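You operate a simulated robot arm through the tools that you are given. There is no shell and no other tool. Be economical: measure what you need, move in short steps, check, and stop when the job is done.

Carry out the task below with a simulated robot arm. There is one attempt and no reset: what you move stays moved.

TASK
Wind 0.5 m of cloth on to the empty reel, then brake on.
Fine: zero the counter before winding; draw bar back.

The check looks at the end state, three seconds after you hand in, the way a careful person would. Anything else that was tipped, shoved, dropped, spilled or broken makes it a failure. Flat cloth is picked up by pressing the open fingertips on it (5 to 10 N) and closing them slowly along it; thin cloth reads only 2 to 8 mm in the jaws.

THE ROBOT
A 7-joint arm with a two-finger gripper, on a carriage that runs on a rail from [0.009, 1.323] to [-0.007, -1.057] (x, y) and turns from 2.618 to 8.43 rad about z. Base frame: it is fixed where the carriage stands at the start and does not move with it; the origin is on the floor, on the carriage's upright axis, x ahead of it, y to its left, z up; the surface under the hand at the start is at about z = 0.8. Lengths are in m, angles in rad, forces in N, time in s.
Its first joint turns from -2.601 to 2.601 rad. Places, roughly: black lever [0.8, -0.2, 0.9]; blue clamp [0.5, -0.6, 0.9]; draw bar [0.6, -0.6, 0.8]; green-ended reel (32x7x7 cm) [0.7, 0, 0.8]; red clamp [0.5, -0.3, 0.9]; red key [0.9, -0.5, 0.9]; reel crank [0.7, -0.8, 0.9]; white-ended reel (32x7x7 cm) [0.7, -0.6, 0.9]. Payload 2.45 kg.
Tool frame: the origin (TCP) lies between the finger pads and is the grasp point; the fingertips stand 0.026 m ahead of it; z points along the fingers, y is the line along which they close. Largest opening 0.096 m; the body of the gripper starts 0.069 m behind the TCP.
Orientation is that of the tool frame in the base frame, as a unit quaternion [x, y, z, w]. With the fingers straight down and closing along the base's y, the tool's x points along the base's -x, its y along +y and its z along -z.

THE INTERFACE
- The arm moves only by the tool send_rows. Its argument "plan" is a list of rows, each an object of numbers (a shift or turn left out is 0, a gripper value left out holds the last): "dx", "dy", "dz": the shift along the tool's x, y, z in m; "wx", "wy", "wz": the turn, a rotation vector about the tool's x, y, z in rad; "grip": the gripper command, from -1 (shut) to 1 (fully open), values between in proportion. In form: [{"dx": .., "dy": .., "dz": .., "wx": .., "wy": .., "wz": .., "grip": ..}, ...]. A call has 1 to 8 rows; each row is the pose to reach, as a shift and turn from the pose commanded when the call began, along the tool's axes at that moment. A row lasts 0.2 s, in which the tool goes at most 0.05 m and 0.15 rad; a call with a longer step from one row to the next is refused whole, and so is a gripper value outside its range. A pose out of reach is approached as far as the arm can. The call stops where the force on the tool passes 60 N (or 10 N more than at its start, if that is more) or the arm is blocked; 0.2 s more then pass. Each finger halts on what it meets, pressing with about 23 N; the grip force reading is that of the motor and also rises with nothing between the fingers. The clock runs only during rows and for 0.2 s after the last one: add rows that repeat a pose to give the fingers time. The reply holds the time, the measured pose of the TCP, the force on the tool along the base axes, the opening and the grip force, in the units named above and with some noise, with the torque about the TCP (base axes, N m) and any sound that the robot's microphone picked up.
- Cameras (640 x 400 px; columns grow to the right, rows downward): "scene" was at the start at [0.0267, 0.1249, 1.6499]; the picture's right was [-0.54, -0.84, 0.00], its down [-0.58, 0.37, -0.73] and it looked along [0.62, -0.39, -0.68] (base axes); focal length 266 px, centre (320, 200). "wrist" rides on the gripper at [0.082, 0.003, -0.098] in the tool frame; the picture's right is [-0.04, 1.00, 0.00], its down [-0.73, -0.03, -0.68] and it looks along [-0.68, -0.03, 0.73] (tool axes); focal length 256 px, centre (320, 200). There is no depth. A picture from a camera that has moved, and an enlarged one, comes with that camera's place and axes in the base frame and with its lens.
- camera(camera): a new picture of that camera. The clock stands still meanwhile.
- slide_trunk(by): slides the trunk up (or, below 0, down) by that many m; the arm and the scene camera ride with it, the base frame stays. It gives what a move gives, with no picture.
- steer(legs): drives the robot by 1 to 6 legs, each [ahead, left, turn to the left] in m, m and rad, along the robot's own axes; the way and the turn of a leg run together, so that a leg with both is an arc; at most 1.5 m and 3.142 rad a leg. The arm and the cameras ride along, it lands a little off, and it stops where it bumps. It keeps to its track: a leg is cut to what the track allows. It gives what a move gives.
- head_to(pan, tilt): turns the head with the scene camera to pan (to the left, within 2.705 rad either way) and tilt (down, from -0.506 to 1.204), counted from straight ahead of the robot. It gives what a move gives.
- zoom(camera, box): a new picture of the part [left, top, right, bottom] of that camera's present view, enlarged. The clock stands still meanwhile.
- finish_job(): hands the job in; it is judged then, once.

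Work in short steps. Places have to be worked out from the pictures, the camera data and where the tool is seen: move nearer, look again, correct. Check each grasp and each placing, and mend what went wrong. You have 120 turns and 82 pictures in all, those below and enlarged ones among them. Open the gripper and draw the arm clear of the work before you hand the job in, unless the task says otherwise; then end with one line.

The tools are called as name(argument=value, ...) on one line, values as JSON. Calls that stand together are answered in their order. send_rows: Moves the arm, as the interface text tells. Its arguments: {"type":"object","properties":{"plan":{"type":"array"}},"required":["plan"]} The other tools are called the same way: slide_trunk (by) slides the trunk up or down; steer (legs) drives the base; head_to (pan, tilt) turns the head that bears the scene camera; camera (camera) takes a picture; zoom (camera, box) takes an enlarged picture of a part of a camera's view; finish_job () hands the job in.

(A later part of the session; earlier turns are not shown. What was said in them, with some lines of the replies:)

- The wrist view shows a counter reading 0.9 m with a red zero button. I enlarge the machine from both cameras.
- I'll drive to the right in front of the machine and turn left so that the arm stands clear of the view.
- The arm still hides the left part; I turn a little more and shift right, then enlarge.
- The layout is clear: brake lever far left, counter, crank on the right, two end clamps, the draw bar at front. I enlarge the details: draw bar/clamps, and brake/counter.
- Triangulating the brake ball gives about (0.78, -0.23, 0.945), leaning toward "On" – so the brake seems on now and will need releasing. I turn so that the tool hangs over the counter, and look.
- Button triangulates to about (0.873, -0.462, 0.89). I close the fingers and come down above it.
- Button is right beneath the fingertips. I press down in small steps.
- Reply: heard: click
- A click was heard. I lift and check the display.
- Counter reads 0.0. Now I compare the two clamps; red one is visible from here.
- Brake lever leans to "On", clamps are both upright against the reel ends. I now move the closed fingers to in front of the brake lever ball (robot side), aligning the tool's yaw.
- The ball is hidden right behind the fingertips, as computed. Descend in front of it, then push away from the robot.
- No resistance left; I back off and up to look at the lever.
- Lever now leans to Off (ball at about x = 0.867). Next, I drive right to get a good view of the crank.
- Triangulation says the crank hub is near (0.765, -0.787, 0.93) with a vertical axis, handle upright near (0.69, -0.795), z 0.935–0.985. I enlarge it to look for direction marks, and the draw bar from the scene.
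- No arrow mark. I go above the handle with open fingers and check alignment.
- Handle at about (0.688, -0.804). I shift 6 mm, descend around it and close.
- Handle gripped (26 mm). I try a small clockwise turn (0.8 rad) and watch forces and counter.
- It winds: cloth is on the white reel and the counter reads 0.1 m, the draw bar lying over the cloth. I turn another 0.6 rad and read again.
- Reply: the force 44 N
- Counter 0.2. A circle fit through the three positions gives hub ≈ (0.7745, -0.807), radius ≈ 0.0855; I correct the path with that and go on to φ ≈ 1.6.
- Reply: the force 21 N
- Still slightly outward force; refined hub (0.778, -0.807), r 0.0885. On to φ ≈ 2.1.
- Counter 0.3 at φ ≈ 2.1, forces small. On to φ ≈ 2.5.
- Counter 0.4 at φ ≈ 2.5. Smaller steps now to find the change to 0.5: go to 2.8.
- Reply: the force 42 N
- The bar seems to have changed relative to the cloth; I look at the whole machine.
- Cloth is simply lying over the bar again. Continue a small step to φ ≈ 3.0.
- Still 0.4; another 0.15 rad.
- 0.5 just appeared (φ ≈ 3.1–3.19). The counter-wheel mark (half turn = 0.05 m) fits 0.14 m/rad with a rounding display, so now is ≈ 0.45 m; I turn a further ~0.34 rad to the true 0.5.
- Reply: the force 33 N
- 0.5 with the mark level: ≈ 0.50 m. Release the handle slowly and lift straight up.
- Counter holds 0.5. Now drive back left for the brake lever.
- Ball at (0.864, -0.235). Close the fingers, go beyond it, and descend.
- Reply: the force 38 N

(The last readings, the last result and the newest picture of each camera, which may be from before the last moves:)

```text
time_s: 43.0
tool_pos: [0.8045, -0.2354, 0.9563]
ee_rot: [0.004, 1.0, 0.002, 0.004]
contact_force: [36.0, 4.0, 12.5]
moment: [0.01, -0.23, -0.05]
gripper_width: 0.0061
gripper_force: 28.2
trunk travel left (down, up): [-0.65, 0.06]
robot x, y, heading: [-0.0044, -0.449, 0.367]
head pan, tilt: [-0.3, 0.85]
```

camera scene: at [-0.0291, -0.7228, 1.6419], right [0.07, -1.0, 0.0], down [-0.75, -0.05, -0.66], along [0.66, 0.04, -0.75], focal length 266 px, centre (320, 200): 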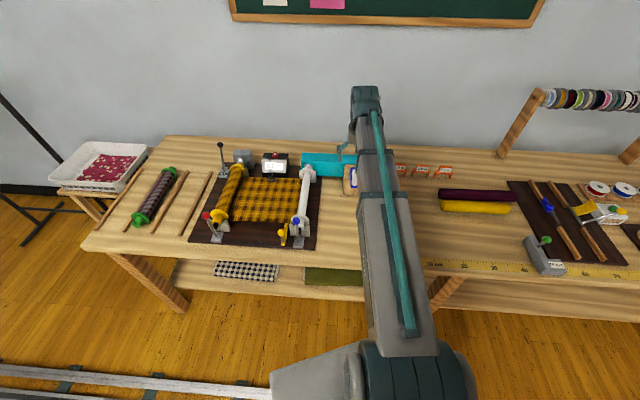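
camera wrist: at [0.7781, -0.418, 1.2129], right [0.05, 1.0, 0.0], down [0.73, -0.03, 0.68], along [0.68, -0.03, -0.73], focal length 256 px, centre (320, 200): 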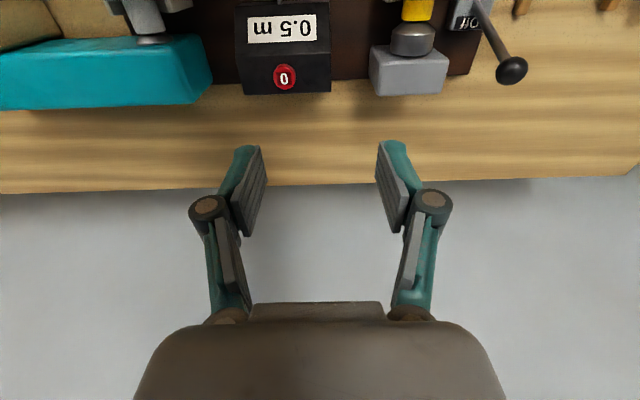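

The lever is against its On stop (36 N). Back off away from it, lift, and check.

send_rows(plan=[{"dx": -0.02}, {"dx": -0.05}, {"dx": -0.05, "dz": -0.05}, {"dx": -0.05, "dz": -0.1}, {"dx": -0.05, "dz": -0.15}, {"dx": -0.05, "dz": -0.17}])

camera(camera="wrist")

camera(camera="scene")

```text
time_s: 44.4
tool_pos: [0.8488, -0.2356, 1.1263]
ee_rot: [0.002, 1.0, 0.0, 0.001]
contact_force: [-0.3, 0.6, 0.9]
moment: [0.06, 0.0, 0.02]
gripper_width: 0.0
gripper_force: 29.1
trunk travel left (down, up): [-0.65, 0.06]
robot x, y, heading: [-0.0029, -0.4498, 0.366]
head pan, tilt: [-0.3, 0.85]
```

```text
43 pictures are left
camera wrist: at [0.7675, -0.2331, 1.2243], right [0.05, 1.0, 0.0], down [0.73, -0.03, 0.68], along [0.68, -0.03, -0.73], focal length 256 px, centre (320, 200)
```

wrist: 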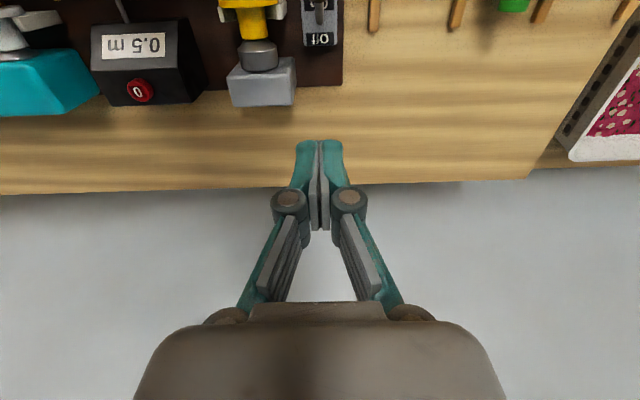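

```text
42 pictures are left
camera scene: at [-0.0263, -0.3053, 1.6419], right [0.07, -1.0, 0.0], down [-0.75, -0.05, -0.66], along [0.66, 0.04, -0.75], focal length 266 px, centre (320, 200)
```

scene: 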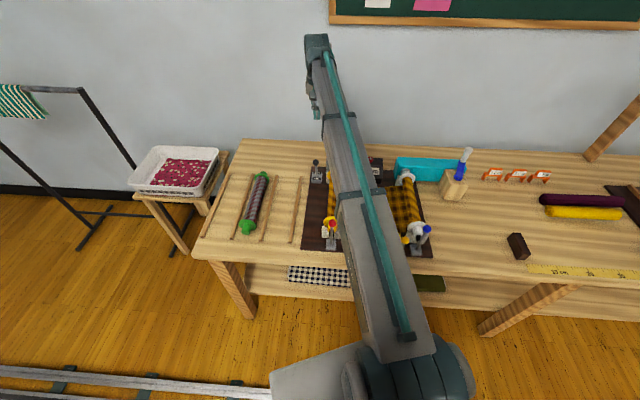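

Brake is on and the counter still shows 0.5. Now the draw bar: its knob is at about (0.496, -0.552, 0.86), to slide left along its slot to about y ≈ -0.36. I'll stand at y ≈ 0 and turn so that the tool yaw clears both clamp levers.

steer(legs=[[0.161, 0.42, 0], [0, 0, -0.96]])

camera(camera="wrist")

head_to(pan=0.0, tilt=0.85)

camera(camera="scene")

```text
time_s: 49.6
tool_pos: [0.6744, -0.5665, 1.1255]
ee_rot: [0.458, 0.889, 0.0, 0.0]
contact_force: [0.5, -0.6, -0.1]
moment: [0.03, 0.04, 0.0]
gripper_width: 0.0
gripper_force: 28.7
trunk travel left (down, up): [-0.65, 0.06]
robot x, y, heading: [-0.0012, -0.0037, -0.574]
head pan, tilt: [-0.3, 0.85]
```

```text
41 pictures are left
camera wrist: at [0.63, -0.5006, 1.2239], right [0.84, 0.55, 0.0], down [0.4, -0.61, 0.68], along [0.37, -0.57, -0.73], focal length 256 px, centre (320, 200)
```

wrist: 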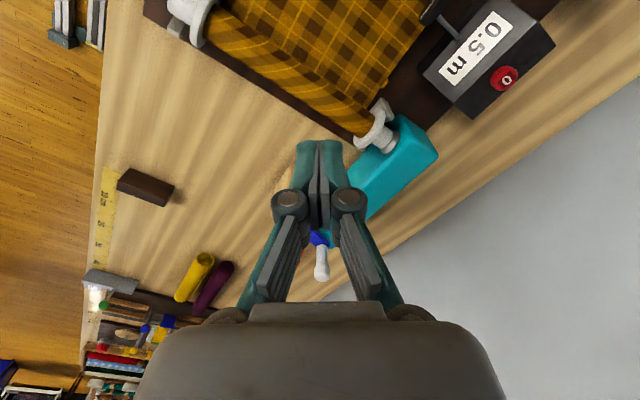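

```text
time_s: 50.4
tool_pos: [0.6749, -0.5688, 1.1255]
ee_rot: [0.458, 0.889, 0.0, 0.0]
contact_force: [-0.4, -0.5, -0.1]
moment: [0.01, -0.07, 0.01]
gripper_width: 0.0
gripper_force: 28.6
trunk travel left (down, up): [-0.65, 0.06]
robot x, y, heading: [0.001, -0.0031, -0.575]
head pan, tilt: [0.0, 0.85]
```

```text
40 pictures are left
camera scene: at [0.1225, 0.1192, 1.6419], right [-0.55, -0.84, 0.0], down [-0.63, 0.41, -0.66], along [0.55, -0.36, -0.75], focal length 266 px, centre (320, 200)
```

scene: 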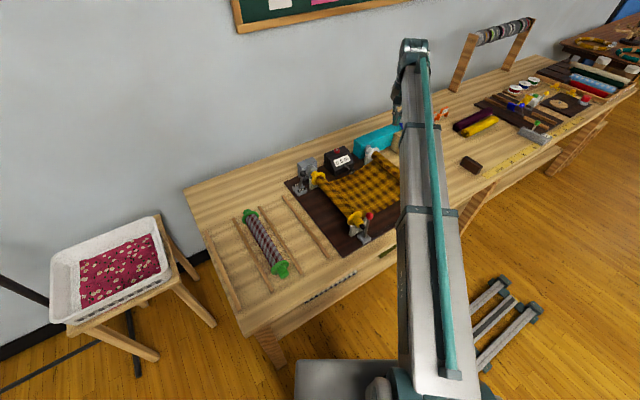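

I move the tool to just short of the knob for a look, opening the fingers to ~5 cm.

send_rows(plan=[{"dx": 0.035, "dy": -0.025, "grip": 0.1}, {"dx": 0.07, "dy": -0.05}, {"dx": 0.105, "dy": -0.075, "dz": 0.01}, {"dx": 0.14, "dy": -0.1, "dz": 0.03}, {"dx": 0.175, "dy": -0.124, "dz": 0.05}, {"dx": 0.19, "dy": -0.134, "dz": 0.066}, {"dx": 0.19, "dy": -0.134, "dz": 0.066}])

camera(camera="wrist")

```text
time_s: 52.0
tool_pos: [0.4585, -0.4931, 1.0609]
ee_rot: [0.458, 0.889, 0.0, -0.001]
contact_force: [0.7, -0.1, -0.1]
moment: [-0.02, 0.01, 0.02]
gripper_width: 0.0528
gripper_force: 0.0
trunk travel left (down, up): [-0.65, 0.06]
robot x, y, heading: [-0.0011, -0.0043, -0.578]
head pan, tilt: [0.0, 0.85]
```

```text
39 pictures are left
camera wrist: at [0.414, -0.4249, 1.16], right [0.84, 0.55, 0.0], down [0.4, -0.61, 0.68], along [0.37, -0.57, -0.73], focal length 256 px, centre (320, 200)
```

wrist: 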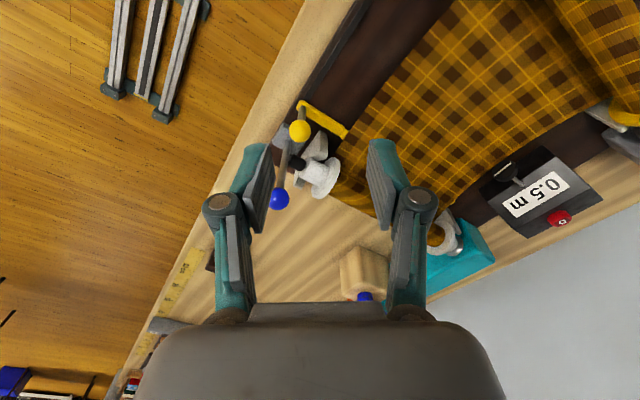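

Combining three views, the knob is at about (0.476, -0.556, 0.888). I go above it, then down around it, staying high enough for the body to clear the blue ball.

send_rows(plan=[{"dx": -0.03, "dy": -0.011}, {"dx": -0.0615, "dy": -0.0223}, {"dx": -0.0615, "dy": -0.0223, "dz": 0.04}, {"dx": -0.0615, "dy": -0.0223, "dz": 0.08}, {"dx": -0.0615, "dy": -0.0223, "dz": 0.11}, {"dx": -0.0615, "dy": -0.0223, "dz": 0.11}])

camera(camera="wrist")

```text
time_s: 53.4
tool_pos: [0.4702, -0.5543, 0.9513]
ee_rot: [0.458, 0.889, 0.0, 0.0]
contact_force: [-0.2, 0.2, -0.2]
moment: [0.01, -0.03, 0.01]
gripper_width: 0.0529
gripper_force: 0.1
trunk travel left (down, up): [-0.65, 0.06]
robot x, y, heading: [0.0028, -0.0018, -0.582]
head pan, tilt: [0.0, 0.85]
```

```text
38 pictures are left
camera wrist: at [0.4265, -0.4867, 1.049], right [0.84, 0.55, 0.0], down [0.4, -0.61, 0.68], along [0.37, -0.57, -0.73], focal length 256 px, centre (320, 200)
```

wrist: 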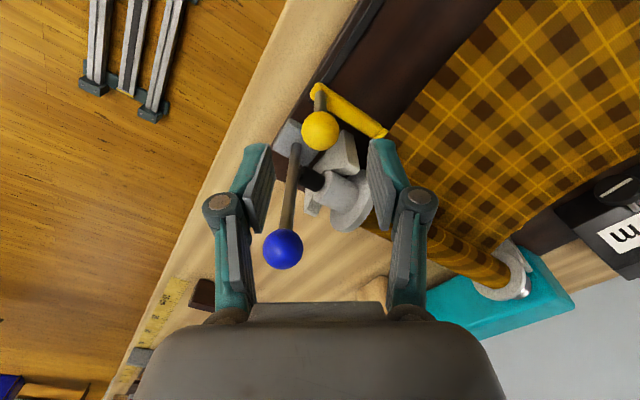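

Knob centred between the fingers (0.472, -0.558). Descend 5.5 cm and close gently.

send_rows(plan=[{"dx": -0.0036, "dz": 0.02}, {"dx": -0.0036, "dz": 0.04}, {"dx": -0.0036, "dz": 0.054}, {"dx": -0.0036, "dz": 0.054, "grip": -0.3}, {"dx": -0.0036, "dz": 0.054, "grip": -1}, {"dx": -0.0036, "dz": 0.054}])

camera(camera="wrist")

```text
time_s: 54.8
tool_pos: [0.4748, -0.557, 0.8968]
ee_rot: [0.459, 0.889, 0.0, 0.0]
contact_force: [-6.1, 0.4, -3.7]
moment: [-0.16, -0.03, -0.04]
gripper_width: 0.0246
gripper_force: 45.0
trunk travel left (down, up): [-0.65, 0.06]
robot x, y, heading: [-0.0006, -0.0003, -0.582]
head pan, tilt: [0.0, 0.85]
```

```text
37 pictures are left
camera wrist: at [0.4299, -0.4903, 0.9944], right [0.84, 0.55, 0.0], down [0.4, -0.61, 0.68], along [0.37, -0.57, -0.73], focal length 256 px, centre (320, 200)
```

wrist: 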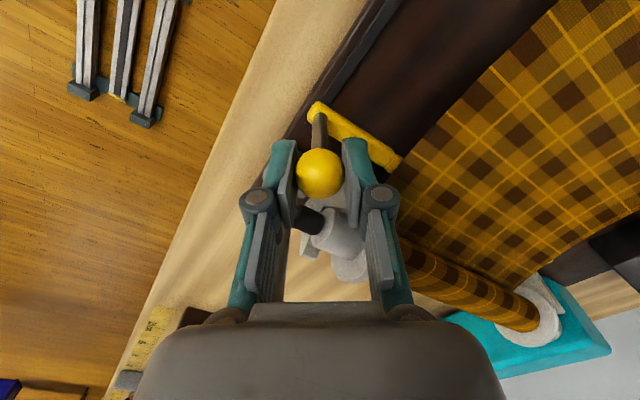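

Knob gripped. Slide it left along the slot, slowly at first.

send_rows(plan=[{"dx": 0.0081, "dy": 0.0058}, {"dx": 0.0204, "dy": 0.0145}, {"dx": 0.0326, "dy": 0.0232}, {"dx": 0.0488, "dy": 0.0348}, {"dx": 0.0488, "dy": 0.0348}])

camera(camera="wrist")

camera(camera="scene")

```text
time_s: 56.0
tool_pos: [0.4738, -0.498, 0.8954]
ee_rot: [0.457, 0.889, -0.001, -0.001]
contact_force: [-3.5, 0.1, 3.2]
moment: [0.22, 0.02, 0.04]
gripper_width: 0.0243
gripper_force: 44.8
trunk travel left (down, up): [-0.65, 0.06]
robot x, y, heading: [0.0006, -0.0032, -0.581]
head pan, tilt: [0.0, 0.85]
```

```text
36 pictures are left
camera wrist: at [0.4301, -0.4301, 0.9943], right [0.84, 0.55, 0.0], down [0.4, -0.61, 0.68], along [0.37, -0.57, -0.73], focal length 256 px, centre (320, 200)
```

wrist: 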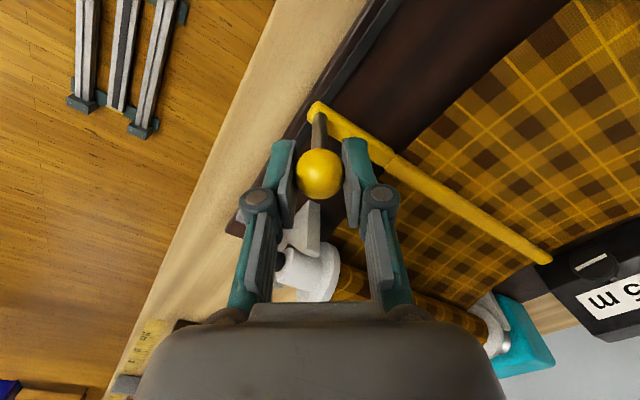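

```text
35 pictures are left
camera scene: at [0.122, 0.1195, 1.6419], right [-0.55, -0.84, 0.0], down [-0.63, 0.41, -0.66], along [0.55, -0.36, -0.75], focal length 266 px, centre (320, 200)
```

scene: 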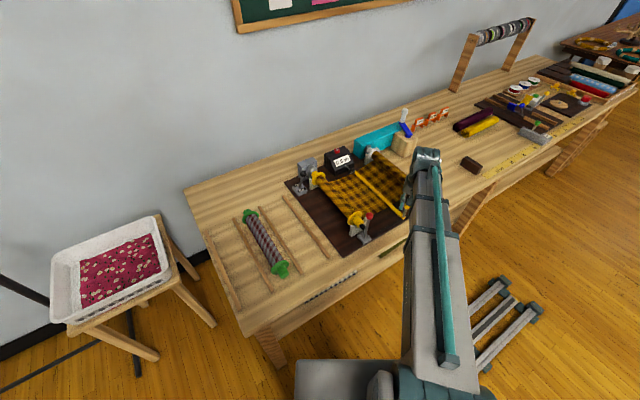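

Slides freely. Another 6 cm, checking clearance with the counter wheel.

send_rows(plan=[{"dx": 0.0122, "dy": 0.0087}, {"dx": 0.0244, "dy": 0.0174}, {"dx": 0.0366, "dy": 0.0261}, {"dx": 0.0488, "dy": 0.0348}, {"dx": 0.0488, "dy": 0.0348}])

zoom(camera="scene", box=[280, 130, 430, 260])

```text
time_s: 57.2
tool_pos: [0.475, -0.4367, 0.8974]
ee_rot: [0.457, 0.889, 0.0, 0.0]
contact_force: [2.3, 0.6, -4.4]
moment: [-0.37, -0.39, -0.01]
gripper_width: 0.0244
gripper_force: 45.1
trunk travel left (down, up): [-0.65, 0.06]
robot x, y, heading: [-0.0008, -0.0029, -0.583]
head pan, tilt: [0.0, 0.85]
```

```text
3.08 times, centred on (355, 195) of scene
camera zoom: at [0.1231, 0.1192, 1.6418], right [-0.55, -0.84, 0.0], down [-0.63, 0.41, -0.66], along [0.55, -0.36, -0.75], focal length 819 px, centre (212, 215)
```

zoom: 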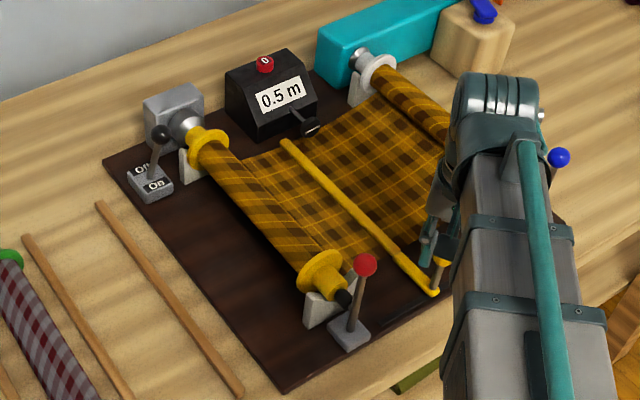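

Clear. Continue toward the left end of the slot with smaller steps.

send_rows(plan=[{"dx": 0.0122, "dy": 0.0087}, {"dx": 0.0244, "dy": 0.0174}, {"dx": 0.0366, "dy": 0.0261}, {"dx": 0.0447, "dy": 0.0319}, {"dx": 0.0447, "dy": 0.0319}])

zoom(camera="scene", box=[280, 130, 430, 260])

camera(camera="wrist")

```text
time_s: 58.4
tool_pos: [0.4748, -0.3806, 0.8958]
ee_rot: [0.458, 0.889, -0.001, 0.002]
contact_force: [11.6, -0.2, 32.7]
moment: [0.38, 0.12, 0.02]
gripper_width: 0.0244
gripper_force: 45.2
trunk travel left (down, up): [-0.65, 0.06]
robot x, y, heading: [-0.0021, -0.0047, -0.58]
head pan, tilt: [0.0, 0.85]
```

```text
3.08 times, centred on (355, 195) of scene
camera zoom: at [0.1217, 0.1209, 1.6421], right [-0.55, -0.84, 0.0], down [-0.63, 0.41, -0.66], along [0.55, -0.36, -0.75], focal length 819 px, centre (212, 215)
```

zoom: 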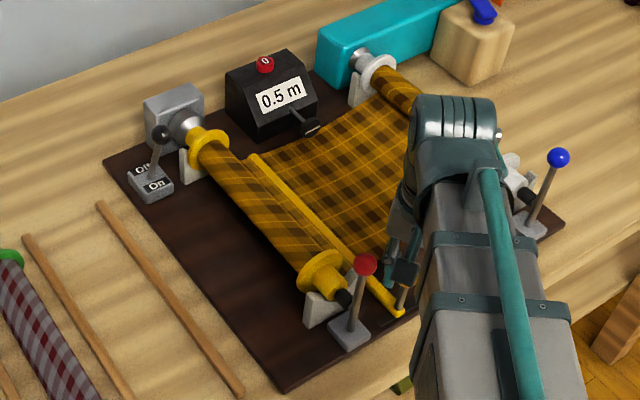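

```text
32 pictures are left
camera wrist: at [0.4306, -0.3129, 0.994], right [0.84, 0.55, 0.0], down [0.4, -0.61, 0.68], along [0.37, -0.57, -0.73], focal length 256 px, centre (320, 200)
```

wrist: 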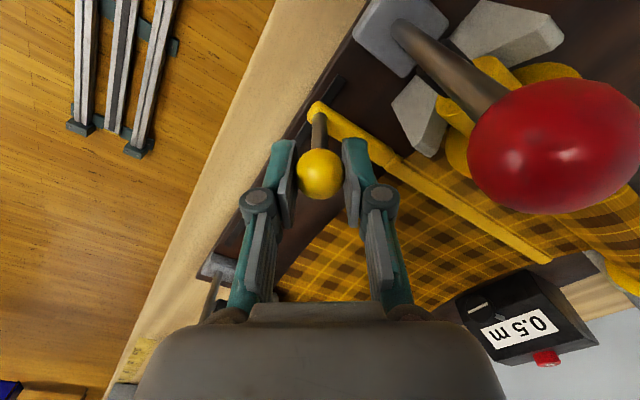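

The slot ends about 2 cm further; I push the last bit gently until it stops.

send_rows(plan=[{"dx": 0.0041, "dy": 0.0029}, {"dx": 0.0081, "dy": 0.0058}, {"dx": 0.0122, "dy": 0.0087}, {"dx": 0.0163, "dy": 0.0116}, {"dx": 0.0163, "dy": 0.0116}])

camera(camera="wrist")

```text
time_s: 59.6
tool_pos: [0.4743, -0.3664, 0.8942]
ee_rot: [0.458, 0.889, -0.001, 0.002]
contact_force: [8.4, -36.3, 14.1]
moment: [-0.22, 0.01, 0.12]
gripper_width: 0.0245
gripper_force: 44.8
trunk travel left (down, up): [-0.65, 0.06]
robot x, y, heading: [0.0006, -0.0053, -0.574]
head pan, tilt: [0.0, 0.85]
```

```text
31 pictures are left
camera wrist: at [0.4304, -0.2992, 0.9926], right [0.84, 0.55, 0.0], down [0.4, -0.61, 0.68], along [0.37, -0.57, -0.73], focal length 256 px, centre (320, 200)
```

wrist: 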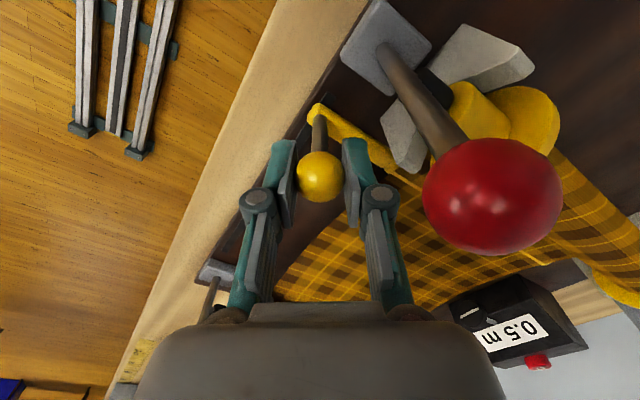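

Stop reached (36 N, slot end). Open and lift straight up, then withdraw.

send_rows(plan=[{"grip": -0.2}, {"grip": 0.1}, {"grip": 0.1}, {"dz": -0.03}, {"dz": -0.07}, {"dz": -0.11}, {"dz": -0.16}, {"dz": -0.2}])

steer(legs=[[0, 0, 1.3]])

head_to(pan=-1.4, tilt=0.8)

camera(camera="scene")

```text
time_s: 61.4
tool_pos: [0.4756, -0.3653, 1.0984]
ee_rot: [0.459, 0.889, -0.001, -0.001]
contact_force: [-0.4, 0.7, 1.0]
moment: [0.02, -0.03, 0.0]
gripper_width: 0.053
gripper_force: 0.0
trunk travel left (down, up): [-0.65, 0.06]
robot x, y, heading: [-0.0009, -0.0009, -0.58]
head pan, tilt: [0.0, 0.85]
```

```text
time_s: 65.0
tool_pos: [0.4724, 0.36, 1.0985]
ee_rot: [-0.175, 0.985, 0.0, 0.0]
contact_force: [0.4, -0.4, -0.1]
moment: [0.0, -0.02, 0.04]
gripper_width: 0.0527
gripper_force: 0.0
trunk travel left (down, up): [-0.65, 0.06]
robot x, y, heading: [0.0022, -0.0064, 0.728]
head pan, tilt: [0.0, 0.85]
```

```text
time_s: 66.5
tool_pos: [0.4738, 0.3597, 1.0984]
ee_rot: [-0.176, 0.984, 0.0, 0.0]
contact_force: [0.4, 0.6, 0.1]
moment: [-0.03, 0.02, -0.02]
gripper_width: 0.0529
gripper_force: 0.1
trunk travel left (down, up): [-0.65, 0.06]
robot x, y, heading: [-0.0017, -0.0066, 0.723]
head pan, tilt: [-1.4, 0.799]
```

```text
30 pictures are left
camera scene: at [-0.0816, 0.0422, 1.6459], right [-0.62, -0.78, 0.0], down [-0.56, 0.45, -0.7], along [0.54, -0.44, -0.72], focal length 266 px, centre (320, 200)
```

scene: 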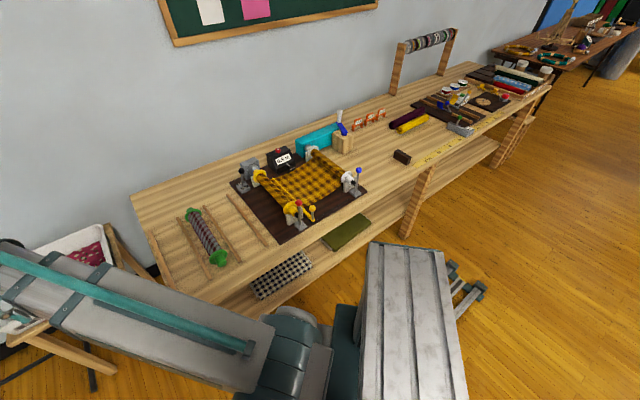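

A closer check of the machine's final state.

zoom(camera="scene", box=[220, 125, 380, 245])

```text
3.33 times, centred on (300, 185) of scene
camera zoom: at [-0.0816, 0.0422, 1.6459], right [-0.62, -0.78, 0.0], down [-0.56, 0.45, -0.7], along [0.54, -0.44, -0.72], focal length 888 px, centre (387, 250)
```

zoom: 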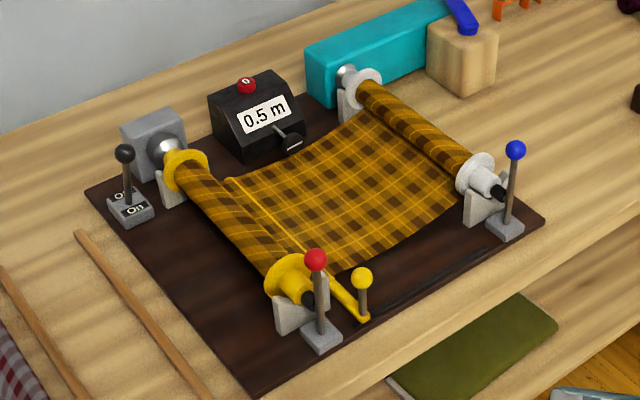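

Counter at 0.5 m, brake ball back at x ≈ 0.77 (On), draw bar at the supply end, nothing else disturbed, arm clear. Handing in.

finish_job()

```text
The job is handed in.
```

I zeroed the counter, wound cloth on to the white reel until it read 0.5 m, set the brake on, and slid the draw bar back to the supply end.
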